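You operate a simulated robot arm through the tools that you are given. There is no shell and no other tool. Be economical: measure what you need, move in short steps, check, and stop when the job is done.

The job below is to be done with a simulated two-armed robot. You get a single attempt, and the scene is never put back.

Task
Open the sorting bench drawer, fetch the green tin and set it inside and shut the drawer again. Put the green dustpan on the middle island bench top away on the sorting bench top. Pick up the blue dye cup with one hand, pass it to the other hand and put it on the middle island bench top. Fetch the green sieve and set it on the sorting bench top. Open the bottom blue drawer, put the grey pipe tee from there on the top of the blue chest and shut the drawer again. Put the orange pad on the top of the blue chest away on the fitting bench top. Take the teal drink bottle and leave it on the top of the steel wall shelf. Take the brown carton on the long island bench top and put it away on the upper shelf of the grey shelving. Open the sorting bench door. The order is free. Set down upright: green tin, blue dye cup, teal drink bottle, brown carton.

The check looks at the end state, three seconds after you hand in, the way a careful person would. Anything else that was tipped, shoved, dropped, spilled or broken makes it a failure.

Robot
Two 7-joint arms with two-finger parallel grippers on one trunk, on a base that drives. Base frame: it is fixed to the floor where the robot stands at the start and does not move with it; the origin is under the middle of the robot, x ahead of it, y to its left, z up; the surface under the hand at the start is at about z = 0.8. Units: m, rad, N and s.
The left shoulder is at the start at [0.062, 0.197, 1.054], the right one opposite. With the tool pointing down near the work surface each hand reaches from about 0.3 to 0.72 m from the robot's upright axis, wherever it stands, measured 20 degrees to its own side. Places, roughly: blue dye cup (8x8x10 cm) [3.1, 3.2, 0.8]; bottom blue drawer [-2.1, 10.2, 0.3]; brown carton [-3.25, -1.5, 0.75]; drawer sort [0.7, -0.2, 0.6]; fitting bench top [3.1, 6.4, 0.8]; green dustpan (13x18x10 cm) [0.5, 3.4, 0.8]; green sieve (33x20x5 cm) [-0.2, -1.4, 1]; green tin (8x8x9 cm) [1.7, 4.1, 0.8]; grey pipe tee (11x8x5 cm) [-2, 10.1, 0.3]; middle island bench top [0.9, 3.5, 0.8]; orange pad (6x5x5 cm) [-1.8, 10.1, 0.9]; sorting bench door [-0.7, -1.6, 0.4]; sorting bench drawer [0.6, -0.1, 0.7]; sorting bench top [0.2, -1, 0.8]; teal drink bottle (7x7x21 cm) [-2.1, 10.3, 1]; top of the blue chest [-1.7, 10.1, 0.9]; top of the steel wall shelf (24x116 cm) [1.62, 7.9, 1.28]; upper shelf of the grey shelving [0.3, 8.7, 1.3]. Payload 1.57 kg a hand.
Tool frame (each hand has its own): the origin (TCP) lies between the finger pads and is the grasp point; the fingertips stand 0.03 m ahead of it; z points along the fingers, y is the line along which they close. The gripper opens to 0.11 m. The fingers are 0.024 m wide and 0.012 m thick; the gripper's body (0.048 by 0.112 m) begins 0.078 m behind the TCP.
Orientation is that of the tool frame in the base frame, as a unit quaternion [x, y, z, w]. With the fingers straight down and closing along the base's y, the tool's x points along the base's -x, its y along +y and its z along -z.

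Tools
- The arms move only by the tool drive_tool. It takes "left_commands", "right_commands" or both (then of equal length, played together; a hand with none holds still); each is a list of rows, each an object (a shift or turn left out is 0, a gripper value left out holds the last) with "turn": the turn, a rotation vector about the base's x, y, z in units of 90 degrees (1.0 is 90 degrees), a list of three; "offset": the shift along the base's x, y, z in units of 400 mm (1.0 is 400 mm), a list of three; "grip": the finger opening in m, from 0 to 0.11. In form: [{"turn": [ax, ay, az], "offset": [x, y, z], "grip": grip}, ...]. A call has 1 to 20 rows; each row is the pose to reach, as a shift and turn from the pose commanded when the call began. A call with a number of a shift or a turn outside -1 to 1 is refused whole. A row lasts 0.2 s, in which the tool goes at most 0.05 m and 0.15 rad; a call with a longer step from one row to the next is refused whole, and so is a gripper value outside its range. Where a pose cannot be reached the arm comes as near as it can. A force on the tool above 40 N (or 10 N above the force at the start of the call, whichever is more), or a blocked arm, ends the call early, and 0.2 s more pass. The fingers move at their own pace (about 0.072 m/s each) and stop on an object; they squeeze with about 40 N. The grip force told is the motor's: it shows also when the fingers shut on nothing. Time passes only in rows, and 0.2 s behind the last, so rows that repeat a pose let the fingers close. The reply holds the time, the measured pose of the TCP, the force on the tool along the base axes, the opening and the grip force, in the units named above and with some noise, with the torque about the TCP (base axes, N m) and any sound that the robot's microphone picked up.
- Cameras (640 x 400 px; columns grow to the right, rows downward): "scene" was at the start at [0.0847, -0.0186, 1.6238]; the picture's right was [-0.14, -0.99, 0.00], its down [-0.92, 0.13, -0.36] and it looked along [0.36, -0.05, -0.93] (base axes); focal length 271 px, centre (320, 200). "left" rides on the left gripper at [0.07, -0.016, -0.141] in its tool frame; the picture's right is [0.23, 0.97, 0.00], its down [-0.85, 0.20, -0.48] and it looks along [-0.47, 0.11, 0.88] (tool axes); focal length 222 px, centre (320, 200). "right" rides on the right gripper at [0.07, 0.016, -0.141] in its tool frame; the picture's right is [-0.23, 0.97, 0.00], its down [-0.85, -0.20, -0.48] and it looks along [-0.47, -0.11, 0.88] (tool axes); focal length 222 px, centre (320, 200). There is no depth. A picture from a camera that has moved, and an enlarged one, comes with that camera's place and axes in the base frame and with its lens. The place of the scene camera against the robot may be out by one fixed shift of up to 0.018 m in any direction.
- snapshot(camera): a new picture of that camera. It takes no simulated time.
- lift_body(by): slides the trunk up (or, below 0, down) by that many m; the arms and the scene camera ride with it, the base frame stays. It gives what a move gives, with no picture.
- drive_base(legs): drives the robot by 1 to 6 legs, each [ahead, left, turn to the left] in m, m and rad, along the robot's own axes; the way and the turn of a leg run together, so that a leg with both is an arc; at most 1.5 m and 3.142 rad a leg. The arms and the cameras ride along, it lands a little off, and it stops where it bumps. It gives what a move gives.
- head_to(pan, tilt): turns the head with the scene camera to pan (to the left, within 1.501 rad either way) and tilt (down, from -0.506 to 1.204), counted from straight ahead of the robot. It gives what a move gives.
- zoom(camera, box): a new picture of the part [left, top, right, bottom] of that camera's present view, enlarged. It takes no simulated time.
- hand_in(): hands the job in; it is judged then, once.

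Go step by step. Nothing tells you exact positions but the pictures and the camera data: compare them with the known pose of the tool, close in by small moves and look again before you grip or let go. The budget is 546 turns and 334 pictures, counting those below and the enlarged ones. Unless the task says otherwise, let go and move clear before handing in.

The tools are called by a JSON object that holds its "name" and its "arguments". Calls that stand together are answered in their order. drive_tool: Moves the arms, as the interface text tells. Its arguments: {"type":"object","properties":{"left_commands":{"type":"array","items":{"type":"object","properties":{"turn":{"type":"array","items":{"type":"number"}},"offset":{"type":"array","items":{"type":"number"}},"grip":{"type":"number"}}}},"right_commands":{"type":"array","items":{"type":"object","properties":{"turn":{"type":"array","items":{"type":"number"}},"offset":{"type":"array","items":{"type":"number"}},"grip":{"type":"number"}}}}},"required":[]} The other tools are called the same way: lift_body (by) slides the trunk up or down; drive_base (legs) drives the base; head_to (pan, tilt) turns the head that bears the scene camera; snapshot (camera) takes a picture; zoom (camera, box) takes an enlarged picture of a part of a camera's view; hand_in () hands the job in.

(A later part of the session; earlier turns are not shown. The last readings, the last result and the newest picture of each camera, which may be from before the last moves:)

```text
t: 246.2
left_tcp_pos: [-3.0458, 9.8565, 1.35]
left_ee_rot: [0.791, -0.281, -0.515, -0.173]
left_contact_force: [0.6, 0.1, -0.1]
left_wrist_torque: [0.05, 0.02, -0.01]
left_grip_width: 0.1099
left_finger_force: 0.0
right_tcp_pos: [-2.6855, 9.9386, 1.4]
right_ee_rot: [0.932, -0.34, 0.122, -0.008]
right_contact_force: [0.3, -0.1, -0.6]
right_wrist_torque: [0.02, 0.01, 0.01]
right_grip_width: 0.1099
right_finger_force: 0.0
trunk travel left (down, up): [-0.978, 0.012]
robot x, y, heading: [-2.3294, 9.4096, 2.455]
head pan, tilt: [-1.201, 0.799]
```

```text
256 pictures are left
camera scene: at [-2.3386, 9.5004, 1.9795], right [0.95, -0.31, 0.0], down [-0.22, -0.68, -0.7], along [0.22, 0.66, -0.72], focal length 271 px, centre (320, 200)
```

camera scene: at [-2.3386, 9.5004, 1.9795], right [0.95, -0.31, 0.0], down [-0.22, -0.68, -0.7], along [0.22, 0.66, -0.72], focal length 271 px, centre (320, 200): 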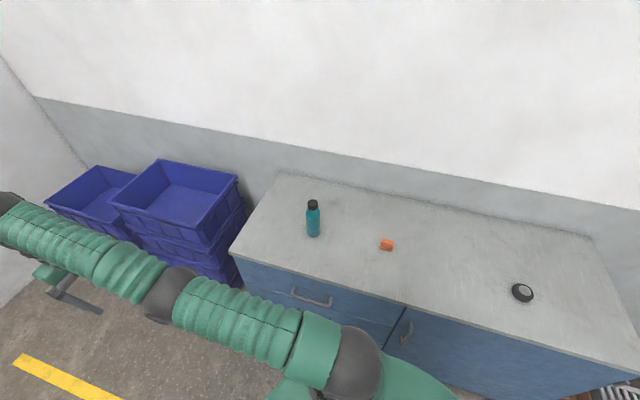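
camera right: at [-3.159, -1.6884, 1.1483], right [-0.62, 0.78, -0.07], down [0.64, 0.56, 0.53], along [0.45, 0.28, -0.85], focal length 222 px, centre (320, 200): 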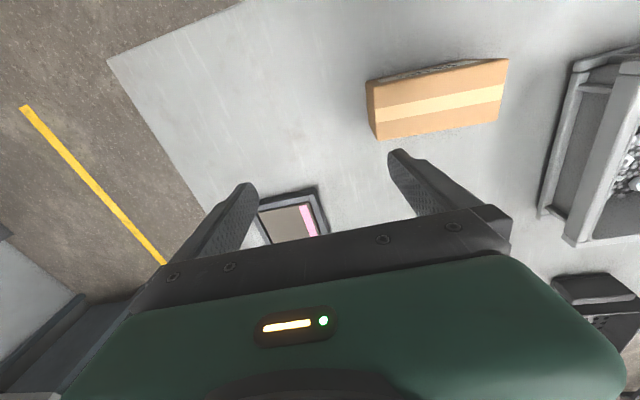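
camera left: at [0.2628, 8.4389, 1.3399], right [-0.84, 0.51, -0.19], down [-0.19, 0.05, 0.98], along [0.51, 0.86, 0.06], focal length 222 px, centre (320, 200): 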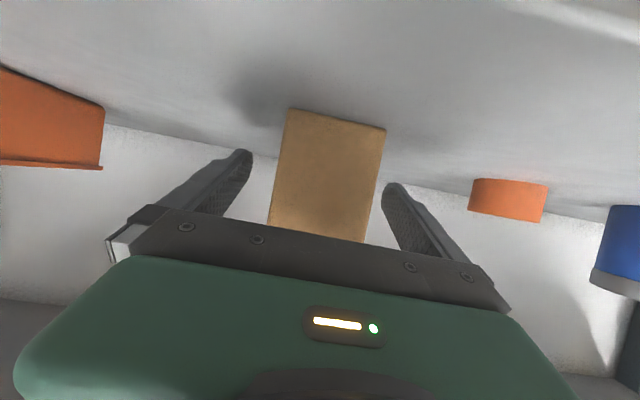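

Robot is beside the chest. Turn to face it, aligned with the drawer column, and look.

{"name": "drive_base", "arguments": {"legs": [[0, 0, -1.547], [-0.3, 0.25, 0]]}}

{"name": "lift_body", "arguments": {"by": -0.3}}

{"name": "head_to", "arguments": {"pan": 0, "tilt": 0.7}}

{"name": "snapshot", "arguments": {"camera": "scene"}}

```text
t: 252.5
left_tcp_pos: [-2.2695, 10.0501, 1.3479]
left_ee_rot: [-0.362, 0.759, 0.244, 0.484]
left_contact_force: [1.1, -1.3, 0.1]
left_wrist_torque: [0.0, 0.0, 0.05]
left_grip_width: 0.1101
left_finger_force: 0.2
right_tcp_pos: [-2.1846, 9.691, 1.397]
right_ee_rot: [-0.422, 0.898, -0.092, -0.083]
right_contact_force: [0.5, -0.7, 0.7]
right_wrist_torque: [-0.03, 0.08, -0.01]
right_grip_width: 0.1101
right_finger_force: 0.0
trunk travel left (down, up): [-0.978, 0.012]
robot x, y, heading: [-2.7186, 9.3365, 0.892]
head pan, tilt: [-1.201, 0.799]
```

```text
t: 255.5
left_tcp_pos: [-2.2776, 10.0501, 1.0521]
left_ee_rot: [-0.363, 0.756, 0.244, 0.487]
left_contact_force: [-0.3, 0.5, 0.4]
left_wrist_torque: [0.02, 0.0, 0.0]
left_grip_width: 0.1102
left_finger_force: 0.0
right_tcp_pos: [-2.1931, 9.6922, 1.096]
right_ee_rot: [-0.421, 0.898, -0.095, -0.086]
right_contact_force: [-0.1, -0.6, -0.3]
right_wrist_torque: [-0.01, 0.0, 0.0]
right_grip_width: 0.11
right_finger_force: 0.1
trunk travel left (down, up): [-0.678, 0.312]
robot x, y, heading: [-2.7196, 9.3359, 0.888]
head pan, tilt: [-1.201, 0.799]
```

```text
t: 256.9
left_tcp_pos: [-2.278, 10.0502, 1.0513]
left_ee_rot: [-0.362, 0.757, 0.243, 0.487]
left_contact_force: [0.5, 0.1, 1.4]
left_wrist_torque: [-0.01, -0.01, -0.03]
left_grip_width: 0.1099
left_finger_force: 0.1
right_tcp_pos: [-2.194, 9.6922, 1.0953]
right_ee_rot: [-0.421, 0.898, -0.095, -0.085]
right_contact_force: [0.5, -0.6, 0.1]
right_wrist_torque: [0.0, -0.02, 0.01]
right_grip_width: 0.1101
right_finger_force: 0.1
trunk travel left (down, up): [-0.678, 0.312]
robot x, y, heading: [-2.7151, 9.3387, 0.884]
head pan, tilt: [0.0, 0.7]
```

```text
255 pictures are left
camera scene: at [-2.6461, 9.4188, 1.6875], right [0.78, -0.63, 0.0], down [-0.41, -0.5, -0.76], along [0.48, 0.59, -0.65], focal length 271 px, centre (320, 200)
```

scene: 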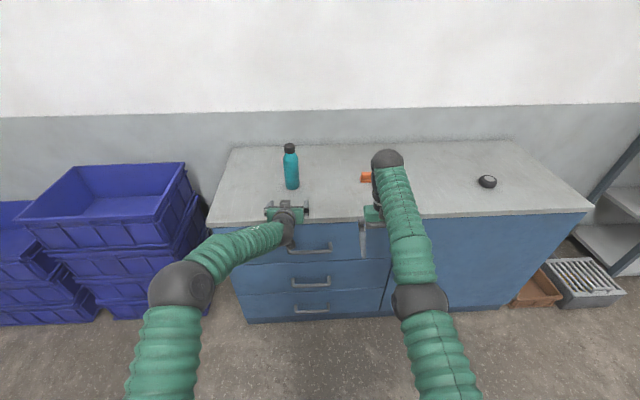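

Bottom-drawer handle is at about (-2.21,10.03,0.25). Zoom to see its shape.

{"name": "zoom", "arguments": {"camera": "scene", "box": [250, 220, 400, 330]}}

```text
3.64 times, centred on (325, 275) of scene
camera zoom: at [-2.6461, 9.4188, 1.6875], right [0.78, -0.63, 0.0], down [-0.41, -0.5, -0.76], along [0.48, 0.59, -0.65], focal length 987 px, centre (302, -73)
```

zoom: 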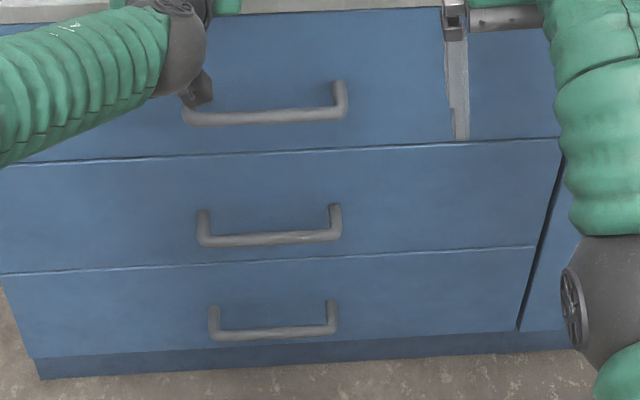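

The bars stand out ~5 cm; the upper handles block a vertical grip, so I'll grip the bottom one from the front with the left hand rolled so its fingers close vertically. Roll it now and straighten the right hand.

{"name": "drive_tool", "arguments": {"left_commands": [{"turn": [0.051, 0.0655, -0.037]}, {"turn": [0.102, 0.131, -0.074]}, {"turn": [0.153, 0.1965, -0.111]}, {"turn": [0.204, 0.262, -0.148]}, {"turn": [0.255, 0.3275, -0.185]}, {"turn": [0.306, 0.393, -0.222]}, {"turn": [0.357, 0.459, -0.26]}, {"turn": [0.408, 0.524, -0.297]}, {"turn": [0.459, 0.59, -0.334]}, {"turn": [0.51, 0.655, -0.371]}, {"turn": [0.561, 0.7206, -0.408]}], "right_commands": [{"turn": [0.04, -0.013, 0]}, {"turn": [0.08, -0.027, 0]}, {"turn": [0.12, -0.04, 0]}, {"turn": [0.164, -0.055, 0]}, {"turn": [0.164, -0.055, 0]}, {"turn": [0.164, -0.055, 0]}, {"turn": [0.164, -0.055, 0]}, {"turn": [0.164, -0.055, 0]}, {"turn": [0.164, -0.055, 0]}, {"turn": [0.164, -0.055, 0]}, {"turn": [0.164, -0.055, 0]}]}}

```text
t: 259.3
left_tcp_pos: [-2.2781, 10.0502, 1.0515]
left_ee_rot: [0.28, 0.791, 0.517, 0.172]
left_contact_force: [0.2, 0.5, -0.6]
left_wrist_torque: [0.0, 0.01, 0.02]
left_grip_width: 0.11
left_finger_force: 0.1
right_tcp_pos: [-2.1589, 9.7377, 1.1171]
right_ee_rot: [-0.424, 0.905, 0.005, 0.011]
right_contact_force: [-0.3, -0.6, 0.4]
right_wrist_torque: [-0.01, 0.0, 0.01]
right_grip_width: 0.11
right_finger_force: 0.0
right hand out of reach, approached as far as the arm can: row 1, 2, 3, 4, 5, 6, 7, 8, 9, 10, 11
trunk travel left (down, up): [-0.678, 0.312]
robot x, y, heading: [-2.7166, 9.3371, 0.887]
head pan, tilt: [0.0, 0.7]
```

Back away from the chest front, retract the right hand, then lower.

{"name": "drive_base", "arguments": {"legs": [[-0.18, -0.065, 0.02]]}}

{"name": "drive_tool", "arguments": {"right_commands": [{"offset": [-0.06, -0.075, 0]}, {"offset": [-0.12, -0.15, 0]}, {"offset": [-0.18, -0.22, 0]}, {"offset": [-0.24, -0.29, 0]}, {"offset": [-0.3, -0.36, 0]}, {"offset": [-0.36, -0.43, 0]}]}}

{"name": "lift_body", "arguments": {"by": -0.4}}

{"name": "lift_body", "arguments": {"by": -0.26}}

{"name": "snapshot", "arguments": {"camera": "scene"}}

{"name": "snapshot", "arguments": {"camera": "left"}}

```text
t: 260.9
left_tcp_pos: [-2.3485, 9.8758, 1.0497]
left_ee_rot: [0.274, 0.793, 0.516, 0.17]
left_contact_force: [-0.1, 0.5, 0.1]
left_wrist_torque: [0.02, -0.04, -0.01]
left_grip_width: 0.1097
left_finger_force: 0.0
right_tcp_pos: [-2.2261, 9.5651, 1.1167]
right_ee_rot: [-0.431, 0.902, 0.004, 0.012]
right_contact_force: [-0.2, 0.0, 0.8]
right_wrist_torque: [-0.03, 0.02, 0.03]
right_grip_width: 0.1104
right_finger_force: 0.1
trunk travel left (down, up): [-0.678, 0.312]
robot x, y, heading: [-2.7812, 9.1543, 0.9]
head pan, tilt: [0.0, 0.7]
```

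```text
t: 262.2
left_tcp_pos: [-2.3497, 9.8715, 1.0557]
left_ee_rot: [0.274, 0.792, 0.518, 0.171]
left_contact_force: [0.4, 0.2, -0.2]
left_wrist_torque: [0.01, 0.01, 0.01]
left_grip_width: 0.1101
left_finger_force: 0.1
right_tcp_pos: [-2.2493, 9.5532, 1.1771]
right_ee_rot: [-0.431, 0.902, 0.005, 0.013]
right_contact_force: [0.2, -0.6, 0.0]
right_wrist_torque: [0.0, 0.0, -0.03]
right_grip_width: 0.11
right_finger_force: 0.1
right hand out of reach, approached as far as the arm can: row 1, 2, 3, 4, 5, 6
trunk travel left (down, up): [-0.678, 0.312]
robot x, y, heading: [-2.7774, 9.1525, 0.905]
head pan, tilt: [0.0, 0.7]
```

```text
t: 266.1
left_tcp_pos: [-2.3513, 9.8694, 0.6534]
left_ee_rot: [0.274, 0.792, 0.519, 0.17]
left_contact_force: [0.9, -0.4, -1.3]
left_wrist_torque: [-0.01, 0.03, 0.0]
left_grip_width: 0.11
left_finger_force: 0.1
right_tcp_pos: [-2.2496, 9.5529, 0.7761]
right_ee_rot: [-0.43, 0.903, 0.006, 0.013]
right_contact_force: [-0.4, -0.4, 1.2]
right_wrist_torque: [0.06, 0.03, -0.02]
right_grip_width: 0.1099
right_finger_force: 0.1
trunk travel left (down, up): [-0.278, 0.712]
robot x, y, heading: [-2.7771, 9.1529, 0.9]
head pan, tilt: [0.0, 0.7]
```

```text
t: 268.8
left_tcp_pos: [-2.3496, 9.8703, 0.3952]
left_ee_rot: [0.274, 0.792, 0.518, 0.17]
left_contact_force: [0.6, 0.5, -0.3]
left_wrist_torque: [0.0, 0.0, -0.02]
left_grip_width: 0.1101
left_finger_force: 0.0
right_tcp_pos: [-2.2498, 9.5521, 0.5151]
right_ee_rot: [-0.43, 0.903, 0.005, 0.012]
right_contact_force: [0.8, 0.6, -0.7]
right_wrist_torque: [-0.02, -0.03, 0.01]
right_grip_width: 0.1097
right_finger_force: 0.0
trunk travel left (down, up): [-0.018, 0.972]
robot x, y, heading: [-2.7779, 9.1517, 0.901]
head pan, tilt: [0.0, 0.7]
```

```text
253 pictures are left
camera scene: at [-2.7104, 9.235, 1.0276], right [0.78, -0.62, 0.0], down [-0.4, -0.51, -0.76], along [0.47, 0.6, -0.65], focal length 271 px, centre (320, 200)
```

scene: 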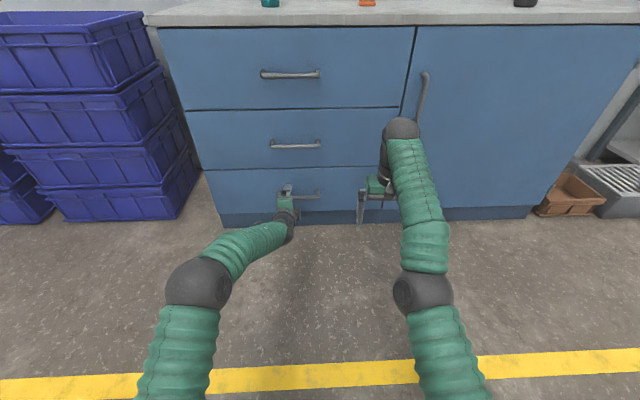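

```text
252 pictures are left
camera left: at [-2.4893, 9.8058, 0.4376], right [0.07, 0.44, 0.89], down [0.46, -0.81, 0.36], along [0.88, 0.39, -0.26], focal length 222 px, centre (320, 200)
```

left: 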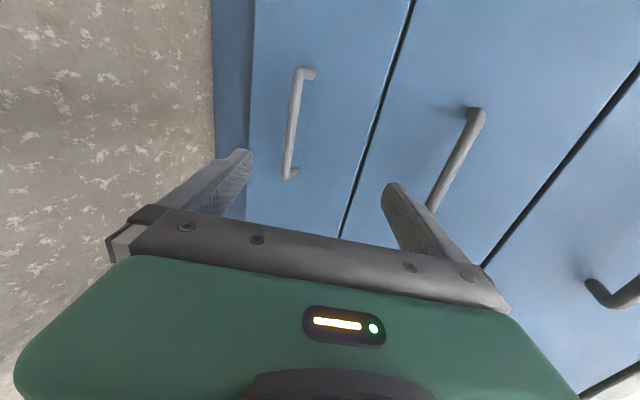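

Handle bar at p≈6.535, z≈0.259, roughly in front of the left hand. Lower the arm to that height.

{"name": "drive_tool", "arguments": {"left_commands": [{"offset": [0, 0, -0.1]}, {"offset": [0, 0, -0.2]}, {"offset": [0, 0, -0.3]}, {"offset": [0, 0, -0.34]}, {"offset": [0, 0, -0.34]}]}}

{"name": "snapshot", "arguments": {"camera": "left"}}

```text
t: 269.9
left_tcp_pos: [-2.3497, 9.8709, 0.259]
left_ee_rot: [0.273, 0.793, 0.518, 0.169]
left_contact_force: [-0.3, 0.4, 0.6]
left_wrist_torque: [0.02, 0.0, 0.0]
left_grip_width: 0.1102
left_finger_force: 0.2
right_tcp_pos: [-2.2506, 9.5532, 0.5155]
right_ee_rot: [-0.431, 0.902, 0.005, 0.013]
right_contact_force: [0.0, 0.5, -0.3]
right_wrist_torque: [-0.02, -0.01, 0.03]
right_grip_width: 0.11
right_finger_force: 0.0
trunk travel left (down, up): [-0.018, 0.972]
robot x, y, heading: [-2.7788, 9.1537, 0.902]
head pan, tilt: [0.0, 0.7]
```

```text
251 pictures are left
camera left: at [-2.4888, 9.8063, 0.3013], right [0.07, 0.44, 0.89], down [0.46, -0.81, 0.36], along [0.88, 0.39, -0.26], focal length 222 px, centre (320, 200)
```

left: 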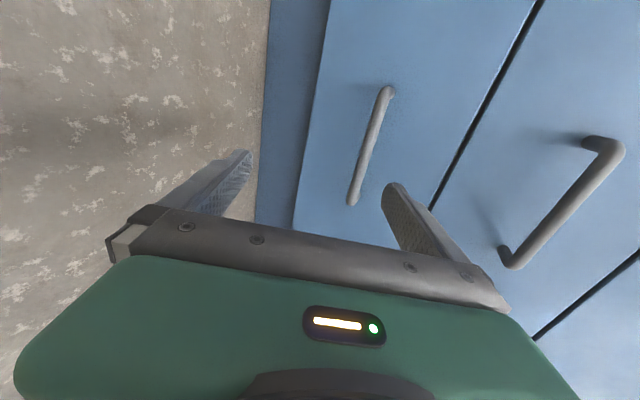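

Bar at p≈6.548, z≈0.251, aligned. Drive ahead 0.2 and check.

{"name": "drive_base", "arguments": {"legs": [[0.19, 0, 0]]}}

{"name": "snapshot", "arguments": {"camera": "left"}}

```text
t: 271.5
left_tcp_pos: [-2.2299, 10.0193, 0.2586]
left_ee_rot: [0.275, 0.791, 0.519, 0.17]
left_contact_force: [-0.5, -0.3, 0.6]
left_wrist_torque: [0.01, -0.02, -0.01]
left_grip_width: 0.1099
left_finger_force: 0.1
right_tcp_pos: [-2.1299, 9.6999, 0.5158]
right_ee_rot: [-0.429, 0.903, 0.005, 0.013]
right_contact_force: [0.3, 0.8, -0.6]
right_wrist_torque: [0.02, 0.0, -0.02]
right_grip_width: 0.1101
right_finger_force: 0.0
trunk travel left (down, up): [-0.018, 0.972]
robot x, y, heading: [-2.6614, 9.2987, 0.899]
head pan, tilt: [0.0, 0.7]
```

```text
250 pictures are left
camera left: at [-2.3688, 9.9547, 0.3014], right [0.07, 0.44, 0.89], down [0.46, -0.81, 0.36], along [0.88, 0.39, -0.26], focal length 222 px, centre (320, 200)
```

left: 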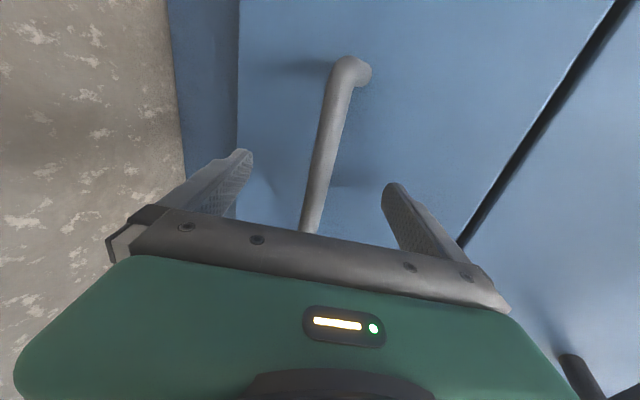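

{"name": "drive_tool", "arguments": {"left_commands": [{"offset": [0.022, 0.028, -0.015]}, {"offset": [0.022, 0.028, -0.015], "grip": 0.08}, {"offset": [0.022, 0.028, -0.015], "grip": 0.05}, {"offset": [0.022, 0.028, -0.015], "grip": 0.02}, {"offset": [0.022, 0.028, -0.015], "grip": 0.0}, {"offset": [0.022, 0.028, -0.015], "grip": 0.0}]}}

{"name": "snapshot", "arguments": {"camera": "left"}}

```text
t: 272.9
left_tcp_pos: [-2.2224, 10.0275, 0.2523]
left_ee_rot: [0.274, 0.793, 0.517, 0.17]
left_contact_force: [-6.4, -7.4, -5.2]
left_wrist_torque: [-0.46, -0.41, 0.44]
left_grip_width: 0.0184
left_finger_force: 32.8
right_tcp_pos: [-2.1304, 9.6999, 0.5172]
right_ee_rot: [-0.429, 0.903, 0.005, 0.014]
right_contact_force: [-1.1, 0.5, -0.3]
right_wrist_torque: [-0.02, 0.0, -0.01]
right_grip_width: 0.1099
right_finger_force: 0.0
trunk travel left (down, up): [-0.018, 0.972]
robot x, y, heading: [-2.6623, 9.3047, 0.903]
head pan, tilt: [0.0, 0.7]
```

```text
249 pictures are left
camera left: at [-2.361, 9.9642, 0.2954], right [0.07, 0.45, 0.89], down [0.46, -0.81, 0.37], along [0.88, 0.39, -0.26], focal length 222 px, centre (320, 200)
```

left: 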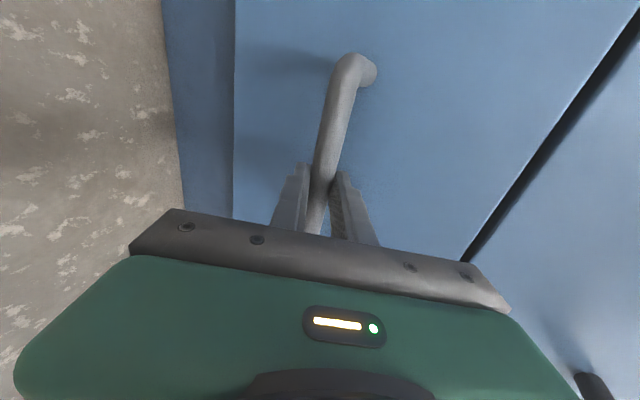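

Gripped. Pull by driving back 0.3 m.

{"name": "drive_base", "arguments": {"legs": [[-0.15, 0, 0], [-0.15, 0, 0]]}}

{"name": "snapshot", "arguments": {"camera": "scene"}}

```text
t: 275.3
left_tcp_pos: [-2.4065, 9.7875, 0.2534]
left_ee_rot: [0.278, 0.791, 0.516, 0.172]
left_contact_force: [23.0, -17.3, -8.3]
left_wrist_torque: [-0.63, -0.7, -0.05]
left_grip_width: 0.0183
left_finger_force: 33.3
right_tcp_pos: [-2.3179, 9.4608, 0.5176]
right_ee_rot: [-0.427, 0.904, 0.007, 0.012]
right_contact_force: [-0.1, -0.1, 0.8]
right_wrist_torque: [-0.02, -0.01, 0.0]
right_grip_width: 0.11
right_finger_force: 0.2
trunk travel left (down, up): [-0.018, 0.972]
robot x, y, heading: [-2.8504, 9.0657, 0.895]
head pan, tilt: [0.0, 0.7]
```

```text
248 pictures are left
camera scene: at [-2.7782, 9.1467, 1.0273], right [0.78, -0.63, 0.0], down [-0.41, -0.51, -0.76], along [0.48, 0.59, -0.65], focal length 271 px, centre (320, 200)
```

scene: 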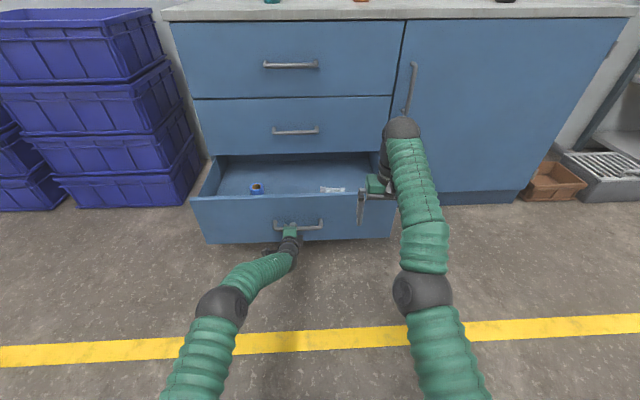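

{"name": "zoom", "arguments": {"camera": "scene", "box": [190, 130, 420, 260]}}

```text
2.78 times, centred on (305, 195) of scene
camera zoom: at [-2.7782, 9.1467, 1.0273], right [0.78, -0.63, 0.0], down [-0.41, -0.51, -0.76], along [0.48, 0.59, -0.65], focal length 755 px, centre (362, 214)
```

zoom: 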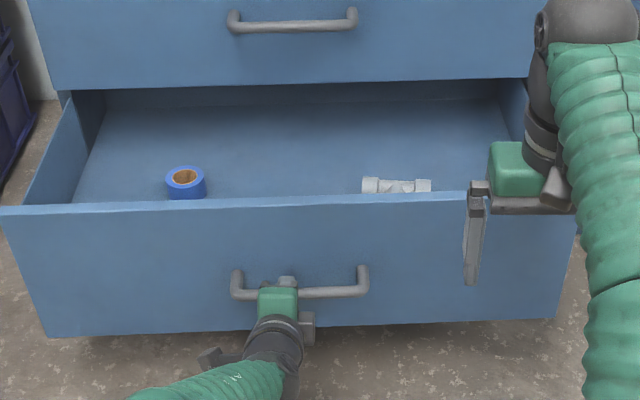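

The tee lies near the drawer front on the right. Pull the drawer a bit further for room.

{"name": "drive_base", "arguments": {"legs": [[-0.08, 0.005, 0]]}}

{"name": "zoom", "arguments": {"camera": "scene", "box": [190, 110, 420, 260]}}

```text
t: 276.3
left_tcp_pos: [-2.4619, 9.7413, 0.2544]
left_ee_rot: [0.273, 0.794, 0.517, 0.169]
left_contact_force: [4.6, -2.0, -20.8]
left_wrist_torque: [-0.4, -0.13, 1.12]
left_grip_width: 0.0185
left_finger_force: 33.1
right_tcp_pos: [-2.3664, 9.413, 0.5168]
right_ee_rot: [-0.435, 0.9, 0.002, 0.007]
right_contact_force: [0.3, -0.1, -0.1]
right_wrist_torque: [0.03, 0.03, 0.04]
right_grip_width: 0.1099
right_finger_force: 0.0
trunk travel left (down, up): [-0.018, 0.972]
robot x, y, heading: [-2.8967, 9.0128, 0.904]
head pan, tilt: [0.0, 0.7]
```

```text
2.67 times, centred on (305, 185) of scene
camera zoom: at [-2.8301, 9.1059, 1.0299], right [0.79, -0.62, 0.01], down [-0.4, -0.52, -0.76], along [0.47, 0.59, -0.65], focal length 724 px, centre (360, 240)
```

zoom: 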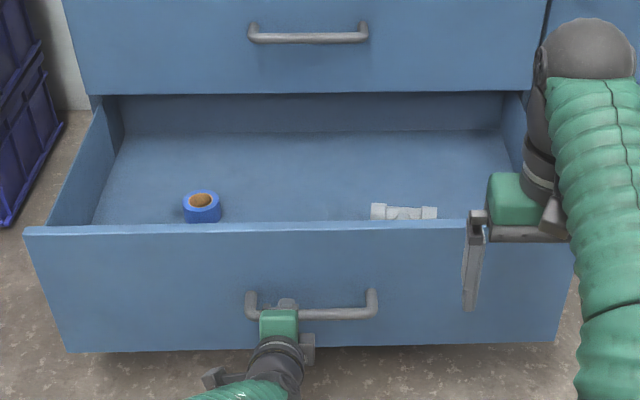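

Drawer is open ~0.37 m. Release the handle, back off, raise, and retract/unroll the left hand.

{"name": "drive_tool", "arguments": {"left_commands": [{"grip": 0.04}, {"grip": 0.07}, {"grip": 0.1}, {"grip": 0.11}, {"grip": 0.11}]}}

{"name": "drive_base", "arguments": {"legs": [[-0.15, 0, 0]]}}

{"name": "lift_body", "arguments": {"by": 0.35}}

{"name": "snapshot", "arguments": {"camera": "scene"}}

```text
t: 277.5
left_tcp_pos: [-2.4593, 9.74, 0.2622]
left_ee_rot: [0.275, 0.79, 0.522, 0.165]
left_contact_force: [-0.6, 0.4, 0.1]
left_wrist_torque: [0.02, 0.01, 0.04]
left_grip_width: 0.1101
left_finger_force: 0.1
right_tcp_pos: [-2.3665, 9.4092, 0.5148]
right_ee_rot: [-0.44, 0.898, 0.002, 0.002]
right_contact_force: [0.0, 0.3, 0.0]
right_wrist_torque: [0.01, 0.0, 0.04]
right_grip_width: 0.1102
right_finger_force: 0.0
trunk travel left (down, up): [-0.018, 0.972]
robot x, y, heading: [-2.891, 9.0128, 0.907]
head pan, tilt: [0.0, 0.7]
```

```text
t: 278.7
left_tcp_pos: [-2.476, 9.743, 0.2661]
left_ee_rot: [0.258, 0.793, 0.53, 0.154]
left_contact_force: [0.0, 0.8, -0.9]
left_wrist_torque: [0.03, 0.0, 0.0]
left_grip_width: 0.1103
left_finger_force: 0.1
right_tcp_pos: [-2.3742, 9.4161, 0.5064]
right_ee_rot: [-0.466, 0.885, -0.007, -0.009]
right_contact_force: [-0.6, -0.4, -0.7]
right_wrist_torque: [0.03, 0.05, -0.02]
right_grip_width: 0.1099
right_finger_force: 0.0
trunk travel left (down, up): [-0.018, 0.972]
robot x, y, heading: [-2.8789, 8.9986, 0.949]
head pan, tilt: [0.0, 0.7]
stopped in leg 1: the robot was blocked; the commanded pose is now the measured one
```

```text
t: 282.1
left_tcp_pos: [-2.4751, 9.7414, 0.6156]
left_ee_rot: [0.257, 0.793, 0.53, 0.154]
left_contact_force: [0.4, -0.3, 0.1]
left_wrist_torque: [-0.01, -0.01, -0.01]
left_grip_width: 0.1102
left_finger_force: 0.0
right_tcp_pos: [-2.3762, 9.4158, 0.8562]
right_ee_rot: [-0.467, 0.884, -0.009, -0.012]
right_contact_force: [-0.6, -0.7, 0.3]
right_wrist_torque: [0.02, 0.0, 0.02]
right_grip_width: 0.1102
right_finger_force: 0.0
trunk travel left (down, up): [-0.368, 0.622]
robot x, y, heading: [-2.8757, 8.9964, 0.942]
head pan, tilt: [0.0, 0.7]
```

```text
245 pictures are left
camera scene: at [-2.8119, 9.0861, 1.3787], right [0.81, -0.58, 0.0], down [-0.38, -0.53, -0.76], along [0.44, 0.62, -0.65], focal length 271 px, centre (320, 200)
```

scene: 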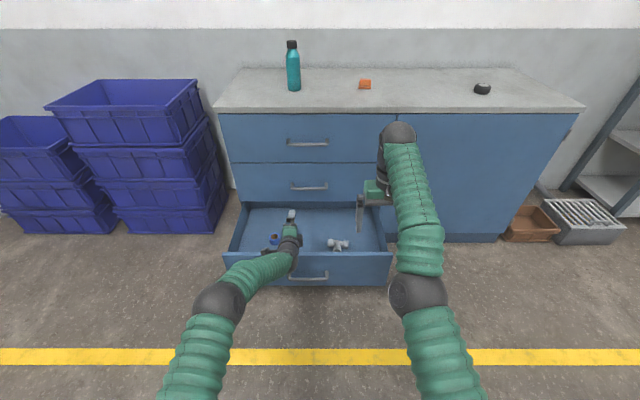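

The robot bumped something behind it, so I'll stay forward. Unroll and retract the left hand now.

{"name": "drive_tool", "arguments": {"left_commands": [{"turn": [-0.047, -0.069, 0.0355], "offset": [-0.055, -0.025, 0]}, {"turn": [-0.094, -0.138, 0.071], "offset": [-0.11, -0.05, 0]}, {"turn": [-0.141, -0.207, 0.106], "offset": [-0.165, -0.075, 0]}, {"turn": [-0.188, -0.277, 0.142], "offset": [-0.22, -0.1, 0]}, {"turn": [-0.235, -0.346, 0.177], "offset": [-0.28, -0.126, 0]}, {"turn": [-0.282, -0.415, 0.213], "offset": [-0.34, -0.15, 0]}, {"turn": [-0.329, -0.484, 0.248], "offset": [-0.4, -0.18, 0]}, {"turn": [-0.376, -0.553, 0.284], "offset": [-0.45, -0.2, 0]}, {"turn": [-0.423, -0.623, 0.319], "offset": [-0.51, -0.23, 0]}, {"turn": [-0.47, -0.692, 0.355], "offset": [-0.57, -0.26, 0]}, {"turn": [-0.517, -0.761, 0.39], "offset": [-0.625, -0.281, 0]}]}}

{"name": "head_to", "arguments": {"pan": 1.5, "tilt": 0.9}}

{"name": "snapshot", "arguments": {"camera": "scene"}}

```text
t: 284.2
left_tcp_pos: [-2.7655, 9.7316, 0.7172]
left_ee_rot: [-0.182, 0.783, 0.426, 0.414]
left_contact_force: [0.5, -0.3, -0.1]
left_wrist_torque: [0.03, -0.03, -0.03]
left_grip_width: 0.11
left_finger_force: 0.2
left hand out of reach, approached as far as the arm can: row 3, 4, 5, 6, 7, 8, 9, 10
right_tcp_pos: [-2.3783, 9.4148, 0.8545]
right_ee_rot: [-0.471, 0.882, -0.014, -0.016]
right_contact_force: [0.0, 0.1, 0.3]
right_wrist_torque: [0.04, -0.01, 0.0]
right_grip_width: 0.1101
right_finger_force: 0.1
trunk travel left (down, up): [-0.368, 0.622]
robot x, y, heading: [-2.8767, 8.9994, 0.946]
head pan, tilt: [0.0, 0.7]
stopped in row 10 (left hand): the arm was blocked; the commanded pose is now the measured one
```

```text
t: 285.8
left_tcp_pos: [-2.7663, 9.7295, 0.7157]
left_ee_rot: [-0.182, 0.783, 0.426, 0.415]
left_contact_force: [-0.1, -0.4, 0.2]
left_wrist_torque: [0.01, 0.01, 0.01]
left_grip_width: 0.1104
left_finger_force: 0.1
right_tcp_pos: [-2.3792, 9.4144, 0.8548]
right_ee_rot: [-0.471, 0.882, -0.014, -0.017]
right_contact_force: [-0.7, -0.5, -0.3]
right_wrist_torque: [-0.04, 0.01, 0.0]
right_grip_width: 0.1099
right_finger_force: 0.0
trunk travel left (down, up): [-0.368, 0.622]
robot x, y, heading: [-2.8785, 8.9968, 0.945]
head pan, tilt: [1.499, 0.901]
```

```text
244 pictures are left
camera scene: at [-2.9207, 9.0654, 1.3628], right [0.64, 0.77, 0.0], down [0.6, -0.5, -0.62], along [-0.48, 0.4, -0.78], focal length 271 px, centre (320, 200)
```

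scene: 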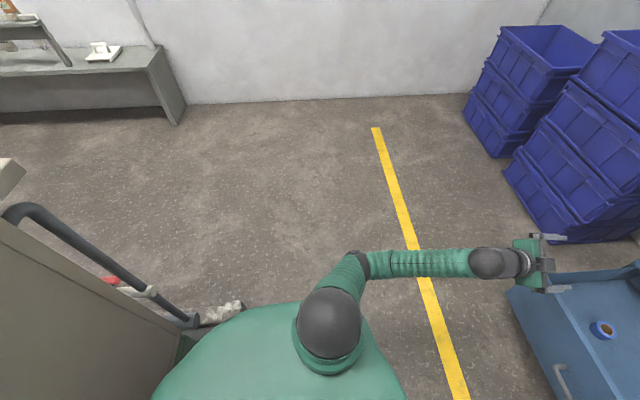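

A machine stands behind (robot rear touched it). Move forward, correct heading, and view the drawer.

{"name": "drive_base", "arguments": {"legs": [[0.1, 0, -0.038], [0.28, 0, 0]]}}

{"name": "head_to", "arguments": {"pan": 0, "tilt": 0.95}}

{"name": "snapshot", "arguments": {"camera": "scene"}}

{"name": "snapshot", "arguments": {"camera": "right"}}

```text
t: 288.5
left_tcp_pos: [-2.5042, 10.0269, 0.7132]
left_ee_rot: [-0.167, 0.787, 0.417, 0.422]
left_contact_force: [-0.1, 0.5, -0.2]
left_wrist_torque: [0.0, -0.02, 0.01]
left_grip_width: 0.11
left_finger_force: 0.1
right_tcp_pos: [-2.1303, 9.6983, 0.8535]
right_ee_rot: [-0.453, 0.891, -0.012, -0.014]
right_contact_force: [-0.2, 0.3, -1.2]
right_wrist_torque: [-0.03, 0.0, 0.02]
right_grip_width: 0.11
right_finger_force: 0.0
trunk travel left (down, up): [-0.368, 0.622]
robot x, y, heading: [-2.6448, 9.3008, 0.907]
head pan, tilt: [1.499, 0.901]
```

```text
t: 290.1
left_tcp_pos: [-2.5059, 10.0264, 0.7156]
left_ee_rot: [-0.165, 0.787, 0.418, 0.422]
left_contact_force: [0.3, -0.1, -0.6]
left_wrist_torque: [0.0, 0.01, 0.05]
left_grip_width: 0.1101
left_finger_force: 0.0
right_tcp_pos: [-2.1314, 9.6977, 0.8542]
right_ee_rot: [-0.455, 0.89, -0.014, -0.017]
right_contact_force: [0.5, 0.3, -0.4]
right_wrist_torque: [0.01, -0.01, 0.01]
right_grip_width: 0.1098
right_finger_force: 0.0
trunk travel left (down, up): [-0.368, 0.622]
robot x, y, heading: [-2.6499, 9.3018, 0.909]
head pan, tilt: [0.0, 0.949]
```

```text
243 pictures are left
camera scene: at [-2.5858, 9.3756, 1.3579], right [0.79, -0.61, 0.0], down [-0.5, -0.64, -0.58], along [0.36, 0.46, -0.81], focal length 271 px, centre (320, 200)
```

scene: 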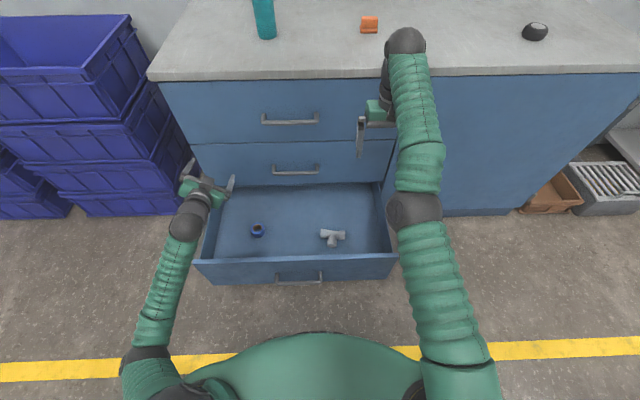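

```text
242 pictures are left
camera right: at [-2.1833, 9.6561, 0.9977], right [-0.66, 0.75, -0.02], down [0.67, 0.59, 0.44], along [0.35, 0.28, -0.9], focal length 222 px, centre (320, 200)
```

right: 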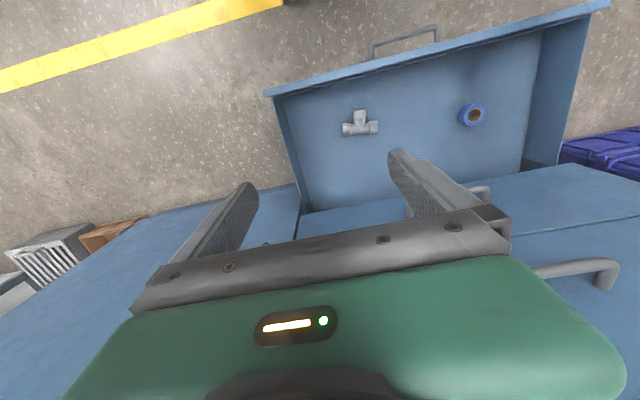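

The tee is at ≈(-2.19,9.80), stem toward the robot. I'll position the right hand above its stem and raise the left hand out of the way before lowering the trunk.

{"name": "drive_tool", "arguments": {"left_commands": [{"offset": [0, 0, 0.09]}, {"offset": [0, 0, 0.18]}, {"offset": [0, 0, 0.27]}, {"offset": [0, 0, 0.36]}, {"offset": [0, 0, 0.45]}, {"offset": [0, 0, 0.54]}, {"offset": [0, 0, 0.63]}, {"offset": [0, 0, 0.72]}], "right_commands": [{"offset": [-0.03, 0.04, 0]}, {"offset": [-0.06, 0.08, 0]}, {"offset": [-0.09, 0.12, 0]}, {"offset": [-0.12, 0.16, 0]}, {"offset": [-0.15, 0.2, 0]}, {"offset": [-0.165, 0.22, 0]}, {"offset": [-0.165, 0.22, 0]}, {"offset": [-0.165, 0.22, 0]}]}}

```text
t: 291.9
left_tcp_pos: [-2.5046, 10.0269, 1.0033]
left_ee_rot: [-0.166, 0.787, 0.418, 0.422]
left_contact_force: [-0.3, -0.5, 0.8]
left_wrist_torque: [-0.02, 0.02, 0.02]
left_grip_width: 0.1098
left_finger_force: 0.1
right_tcp_pos: [-2.2037, 9.7482, 0.849]
right_ee_rot: [-0.452, 0.892, -0.01, -0.013]
right_contact_force: [0.6, -0.4, -0.3]
right_wrist_torque: [-0.02, 0.03, -0.03]
right_grip_width: 0.1101
right_finger_force: 0.1
right hand out of reach, approached as far as the arm can: row 2, 3, 4, 5, 6, 7, 8
trunk travel left (down, up): [-0.368, 0.622]
robot x, y, heading: [-2.6463, 9.3003, 0.906]
head pan, tilt: [0.0, 0.949]
```

{"name": "drive_tool", "arguments": {"right_commands": [{"offset": [0, 0, -0.1]}, {"offset": [0, 0, -0.2]}, {"offset": [0, 0, -0.3]}, {"offset": [0, 0, -0.4]}, {"offset": [0, 0, -0.5]}, {"offset": [0, 0, -0.5]}]}}

{"name": "snapshot", "arguments": {"camera": "right"}}

```text
t: 293.3
left_tcp_pos: [-2.5047, 10.0278, 1.0036]
left_ee_rot: [-0.166, 0.787, 0.418, 0.423]
left_contact_force: [0.1, -0.2, 0.2]
left_wrist_torque: [0.0, -0.01, 0.03]
left_grip_width: 0.11
left_finger_force: 0.1
right_tcp_pos: [-2.1891, 9.7814, 0.6527]
right_ee_rot: [-0.453, 0.891, -0.012, -0.014]
right_contact_force: [0.3, 0.4, 0.0]
right_wrist_torque: [-0.02, -0.04, -0.04]
right_grip_width: 0.11
right_finger_force: 0.1
right hand out of reach, approached as far as the arm can: row 1, 2, 3, 4, 5, 6
trunk travel left (down, up): [-0.368, 0.622]
robot x, y, heading: [-2.6461, 9.3005, 0.909]
head pan, tilt: [0.0, 0.949]
```

```text
241 pictures are left
camera right: at [-2.2418, 9.7397, 0.7962], right [-0.65, 0.76, -0.02], down [0.67, 0.59, 0.45], along [0.35, 0.28, -0.89], focal length 222 px, centre (320, 200)
```

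right: 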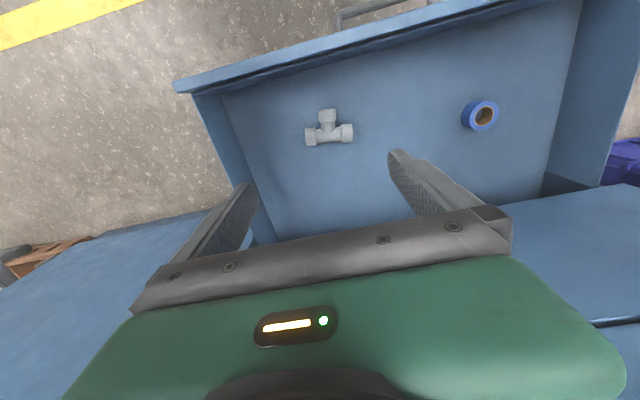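

Tee triangulated at (-2.188,9.794, z≈0.297). Lower the trunk 0.28 and re-check.

{"name": "lift_body", "arguments": {"by": -0.28}}

{"name": "snapshot", "arguments": {"camera": "right"}}

{"name": "snapshot", "arguments": {"camera": "scene"}}

```text
t: 296.1
left_tcp_pos: [-2.5054, 10.0273, 0.7226]
left_ee_rot: [-0.165, 0.787, 0.418, 0.422]
left_contact_force: [-0.3, 0.2, -0.1]
left_wrist_torque: [-0.03, 0.0, -0.04]
left_grip_width: 0.1099
left_finger_force: 0.0
right_tcp_pos: [-2.1889, 9.7826, 0.3741]
right_ee_rot: [-0.453, 0.891, -0.012, -0.015]
right_contact_force: [0.3, -0.4, 0.0]
right_wrist_torque: [0.01, -0.02, -0.01]
right_grip_width: 0.1101
right_finger_force: 0.0
trunk travel left (down, up): [-0.088, 0.902]
robot x, y, heading: [-2.6492, 9.3021, 0.909]
head pan, tilt: [0.0, 0.949]
```

```text
240 pictures are left
camera right: at [-2.2417, 9.739, 0.5164], right [-0.65, 0.76, -0.02], down [0.67, 0.59, 0.45], along [0.35, 0.28, -0.89], focal length 222 px, centre (320, 200)
```

right: 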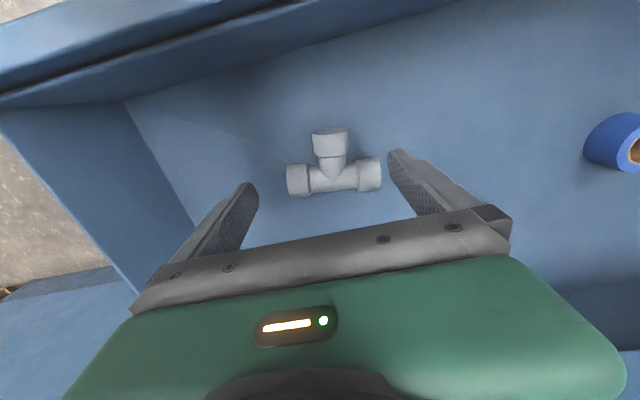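

```text
239 pictures are left
camera scene: at [-2.5865, 9.3752, 1.0779], right [0.79, -0.61, 0.0], down [-0.5, -0.64, -0.58], along [0.36, 0.46, -0.81], focal length 271 px, centre (320, 200)
```

scene: 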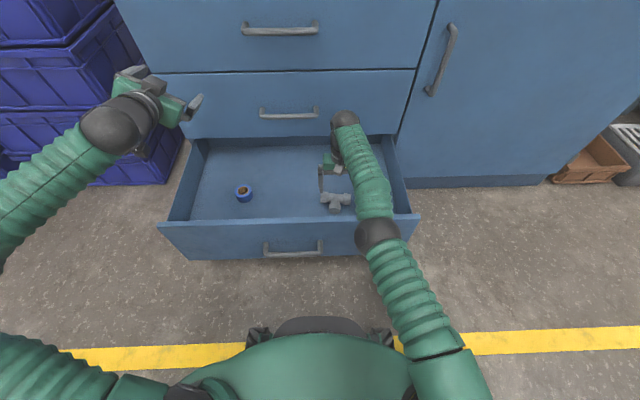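

Tee is well in view; lower onto its stem cap.

{"name": "drive_tool", "arguments": {"right_commands": [{"offset": [-0.048, -0.016, 0], "grip": 0.09}, {"offset": [-0.048, -0.016, -0.1], "grip": 0.09}, {"offset": [-0.048, -0.016, -0.18], "grip": 0.09}, {"offset": [-0.048, -0.016, -0.18], "grip": 0.09}]}}

{"name": "snapshot", "arguments": {"camera": "right"}}

```text
t: 297.1
left_tcp_pos: [-2.5059, 10.0283, 0.7228]
left_ee_rot: [-0.166, 0.787, 0.417, 0.423]
left_contact_force: [-0.4, -0.9, 0.3]
left_wrist_torque: [-0.02, 0.01, 0.01]
left_grip_width: 0.11
left_finger_force: 0.0
right_tcp_pos: [-2.2044, 9.7861, 0.2993]
right_ee_rot: [-0.453, 0.891, -0.013, -0.015]
right_contact_force: [-0.1, -0.3, -0.1]
right_wrist_torque: [0.0, 0.01, -0.01]
right_grip_width: 0.0901
right_finger_force: 0.2
right hand out of reach, approached as far as the arm can: row 1, 2, 3, 4
trunk travel left (down, up): [-0.088, 0.902]
robot x, y, heading: [-2.6399, 9.2997, 0.906]
head pan, tilt: [0.0, 0.949]
```

```text
238 pictures are left
camera right: at [-2.2566, 9.7438, 0.4421], right [-0.65, 0.76, -0.02], down [0.67, 0.59, 0.45], along [0.35, 0.28, -0.89], focal length 222 px, centre (320, 200)
```

right: 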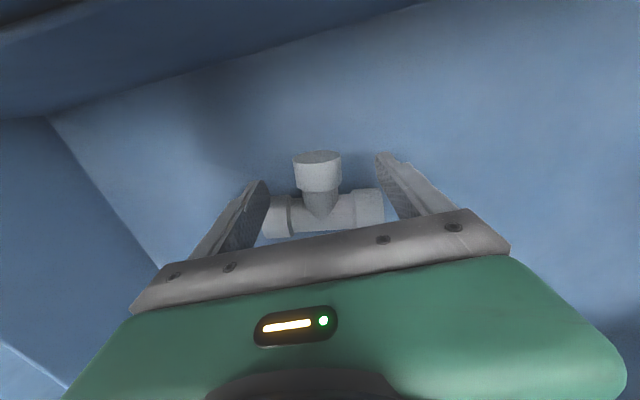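

Fingers straddle the cap. A touch back and down, then close.

{"name": "drive_tool", "arguments": {"right_commands": [{"offset": [-0.012, -0.02, -0.02]}, {"offset": [-0.012, -0.02, -0.03]}, {"offset": [-0.012, -0.02, -0.03], "grip": 0.06}, {"offset": [-0.012, -0.02, -0.03], "grip": 0.03}, {"offset": [-0.012, -0.02, -0.03], "grip": 0.01}, {"offset": [-0.012, -0.02, -0.03], "grip": 0.01}]}}

{"name": "snapshot", "arguments": {"camera": "right"}}

```text
t: 298.5
left_tcp_pos: [-2.5045, 10.0275, 0.7226]
left_ee_rot: [-0.165, 0.787, 0.417, 0.423]
left_contact_force: [1.0, -0.1, -0.2]
left_wrist_torque: [0.01, -0.04, -0.01]
left_grip_width: 0.1104
left_finger_force: 0.1
right_tcp_pos: [-2.2066, 9.7843, 0.2872]
right_ee_rot: [-0.453, 0.891, -0.012, -0.015]
right_contact_force: [-0.6, 0.9, 0.2]
right_wrist_torque: [0.04, 0.06, 0.02]
right_grip_width: 0.0392
right_finger_force: 39.4
right hand out of reach, approached as far as the arm can: row 1, 2, 3, 4, 5, 6
trunk travel left (down, up): [-0.088, 0.902]
robot x, y, heading: [-2.6465, 9.3005, 0.906]
head pan, tilt: [0.0, 0.949]
```

```text
237 pictures are left
camera right: at [-2.2581, 9.7433, 0.4303], right [-0.65, 0.76, -0.02], down [0.67, 0.59, 0.45], along [0.35, 0.28, -0.89], focal length 222 px, centre (320, 200)
```

right: 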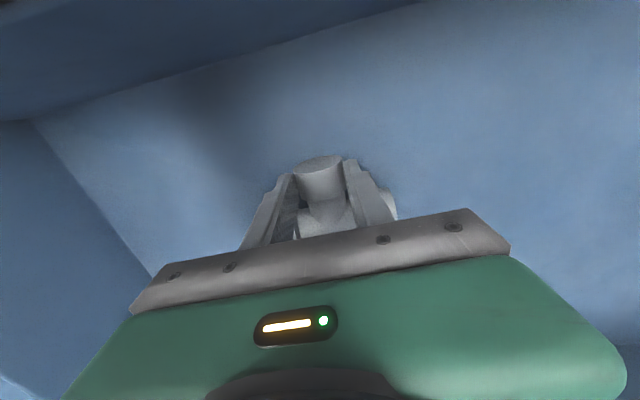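

Holding the tee (39 mm). Lift it out.

{"name": "lift_body", "arguments": {"by": 0.4}}

{"name": "lift_body", "arguments": {"by": 0.38}}

{"name": "head_to", "arguments": {"pan": 0, "tilt": 0.8}}

{"name": "snapshot", "arguments": {"camera": "scene"}}

{"name": "snapshot", "arguments": {"camera": "right"}}

```text
t: 302.4
left_tcp_pos: [-2.5048, 10.028, 1.1232]
left_ee_rot: [-0.165, 0.787, 0.418, 0.422]
left_contact_force: [0.6, -0.2, -0.2]
left_wrist_torque: [0.03, 0.01, -0.03]
left_grip_width: 0.1098
left_finger_force: 0.0
right_tcp_pos: [-2.2057, 9.7864, 0.6866]
right_ee_rot: [-0.452, 0.892, -0.013, -0.015]
right_contact_force: [-0.3, -0.2, -1.5]
right_wrist_torque: [-0.04, 0.05, 0.01]
right_grip_width: 0.0388
right_finger_force: 40.4
trunk travel left (down, up): [-0.488, 0.502]
robot x, y, heading: [-2.6498, 9.3057, 0.907]
head pan, tilt: [0.0, 0.949]
```

```text
t: 306.0
left_tcp_pos: [-2.5054, 10.0298, 1.5031]
left_ee_rot: [-0.167, 0.787, 0.418, 0.423]
left_contact_force: [-0.2, -0.1, 0.5]
left_wrist_torque: [-0.01, -0.02, 0.0]
left_grip_width: 0.1099
left_finger_force: 0.1
right_tcp_pos: [-2.2057, 9.7884, 1.0661]
right_ee_rot: [-0.453, 0.891, -0.013, -0.015]
right_contact_force: [0.1, 0.8, -1.1]
right_wrist_torque: [-0.05, 0.01, 0.03]
right_grip_width: 0.0391
right_finger_force: 40.5
trunk travel left (down, up): [-0.868, 0.122]
robot x, y, heading: [-2.6451, 9.3013, 0.91]
head pan, tilt: [0.0, 0.949]
```

```text
t: 306.7
left_tcp_pos: [-2.5036, 10.0292, 1.5026]
left_ee_rot: [-0.166, 0.787, 0.418, 0.423]
left_contact_force: [-0.8, -0.3, 0.1]
left_wrist_torque: [-0.01, 0.01, 0.01]
left_grip_width: 0.1098
left_finger_force: 0.1
right_tcp_pos: [-2.2067, 9.786, 1.0664]
right_ee_rot: [-0.452, 0.892, -0.013, -0.015]
right_contact_force: [0.5, -0.7, -1.1]
right_wrist_torque: [0.0, 0.04, 0.01]
right_grip_width: 0.0389
right_finger_force: 39.5
trunk travel left (down, up): [-0.868, 0.122]
robot x, y, heading: [-2.6463, 9.3007, 0.907]
head pan, tilt: [0.0, 0.799]
```

```text
236 pictures are left
camera scene: at [-2.5812, 9.3844, 1.8693], right [0.79, -0.61, 0.0], down [-0.44, -0.57, -0.69], along [0.43, 0.55, -0.72], focal length 271 px, centre (320, 200)
```

scene: 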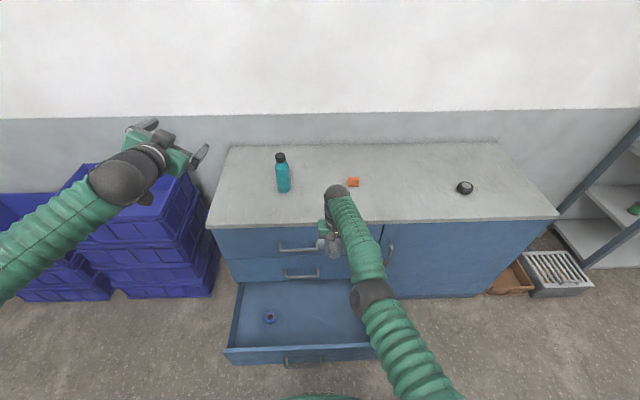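

```text
235 pictures are left
camera right: at [-2.2576, 9.7456, 1.2099], right [-0.65, 0.76, -0.02], down [0.67, 0.59, 0.45], along [0.35, 0.28, -0.89], focal length 222 px, centre (320, 200)
```

right: 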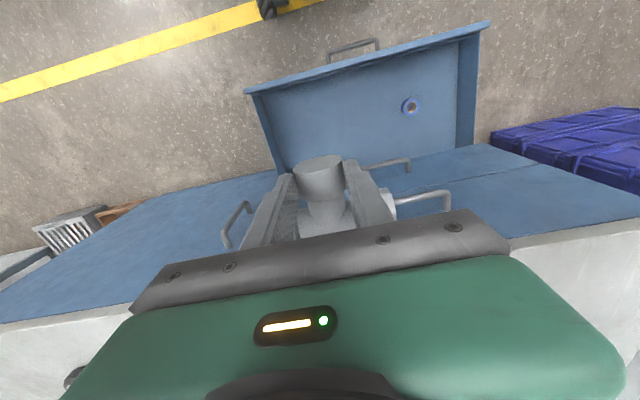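

Place the tee on free chest-top space right of the pad. Strafe right past the open drawer, then approach.

{"name": "drive_base", "arguments": {"legs": [[0, -0.6, 0], [0.33, 0, 0]]}}

{"name": "snapshot", "arguments": {"camera": "scene"}}

{"name": "snapshot", "arguments": {"camera": "right"}}

```text
t: 311.9
left_tcp_pos: [-1.8286, 9.9189, 1.5031]
left_ee_rot: [-0.166, 0.786, 0.417, 0.425]
left_contact_force: [-0.2, 0.5, 0.7]
left_wrist_torque: [-0.02, 0.02, -0.05]
left_grip_width: 0.1099
left_finger_force: 0.0
right_tcp_pos: [-1.5275, 9.6774, 1.0687]
right_ee_rot: [-0.452, 0.892, -0.013, -0.015]
right_contact_force: [0.0, -0.8, -0.7]
right_wrist_torque: [-0.03, 0.01, 0.0]
right_grip_width: 0.0391
right_finger_force: 40.0
trunk travel left (down, up): [-0.868, 0.122]
robot x, y, heading: [-1.9695, 9.1899, 0.906]
head pan, tilt: [0.0, 0.799]
```

```text
234 pictures are left
camera scene: at [-1.9073, 9.2744, 1.8697], right [0.79, -0.62, 0.0], down [-0.44, -0.57, -0.7], along [0.43, 0.55, -0.72], focal length 271 px, centre (320, 200)
```

scene: 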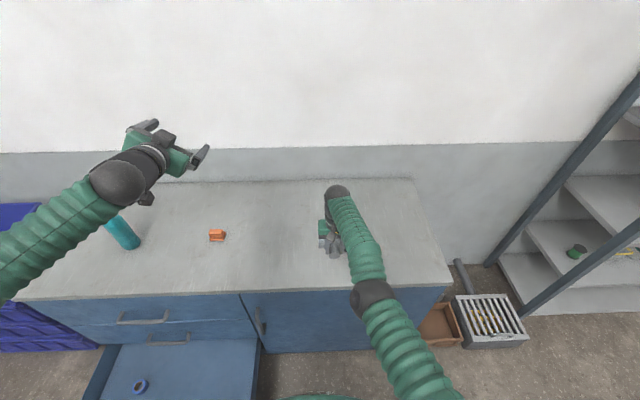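

```text
233 pictures are left
camera right: at [-1.5803, 9.635, 1.2114], right [-0.65, 0.76, -0.02], down [0.67, 0.59, 0.45], along [0.35, 0.28, -0.89], focal length 222 px, centre (320, 200)
```

right: 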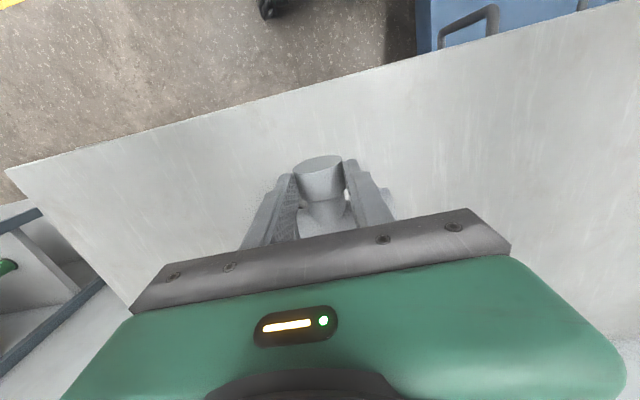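

The black knob may be just behind the hand, so move the hand 13 cm left before lowering.

{"name": "drive_tool", "arguments": {"right_commands": [{"offset": [-0.09, 0.07, -0.04]}, {"offset": [-0.18, 0.14, -0.08]}, {"offset": [-0.26, 0.2, -0.12]}, {"offset": [-0.26, 0.2, -0.12]}]}}

{"name": "snapshot", "arguments": {"camera": "scene"}}

```text
t: 312.9
left_tcp_pos: [-1.8219, 9.9185, 1.5056]
left_ee_rot: [-0.164, 0.787, 0.417, 0.423]
left_contact_force: [0.8, 0.8, -1.2]
left_wrist_torque: [0.01, 0.0, -0.01]
left_grip_width: 0.11
left_finger_force: 0.0
right_tcp_pos: [-1.6335, 9.7143, 1.0227]
right_ee_rot: [-0.451, 0.892, -0.011, -0.015]
right_contact_force: [0.6, 0.5, -0.4]
right_wrist_torque: [-0.04, 0.02, 0.02]
right_grip_width: 0.0387
right_finger_force: 39.9
right hand out of reach, approached as far as the arm can: row 1, 2, 3, 4
trunk travel left (down, up): [-0.868, 0.122]
robot x, y, heading: [-1.9663, 9.1958, 0.906]
head pan, tilt: [0.0, 0.799]
```

```text
232 pictures are left
camera scene: at [-1.9014, 9.278, 1.8692], right [0.79, -0.62, 0.0], down [-0.44, -0.57, -0.69], along [0.43, 0.55, -0.72], focal length 271 px, centre (320, 200)
```

scene: 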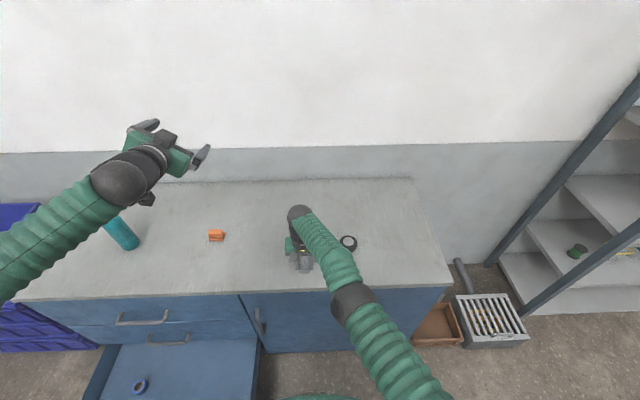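

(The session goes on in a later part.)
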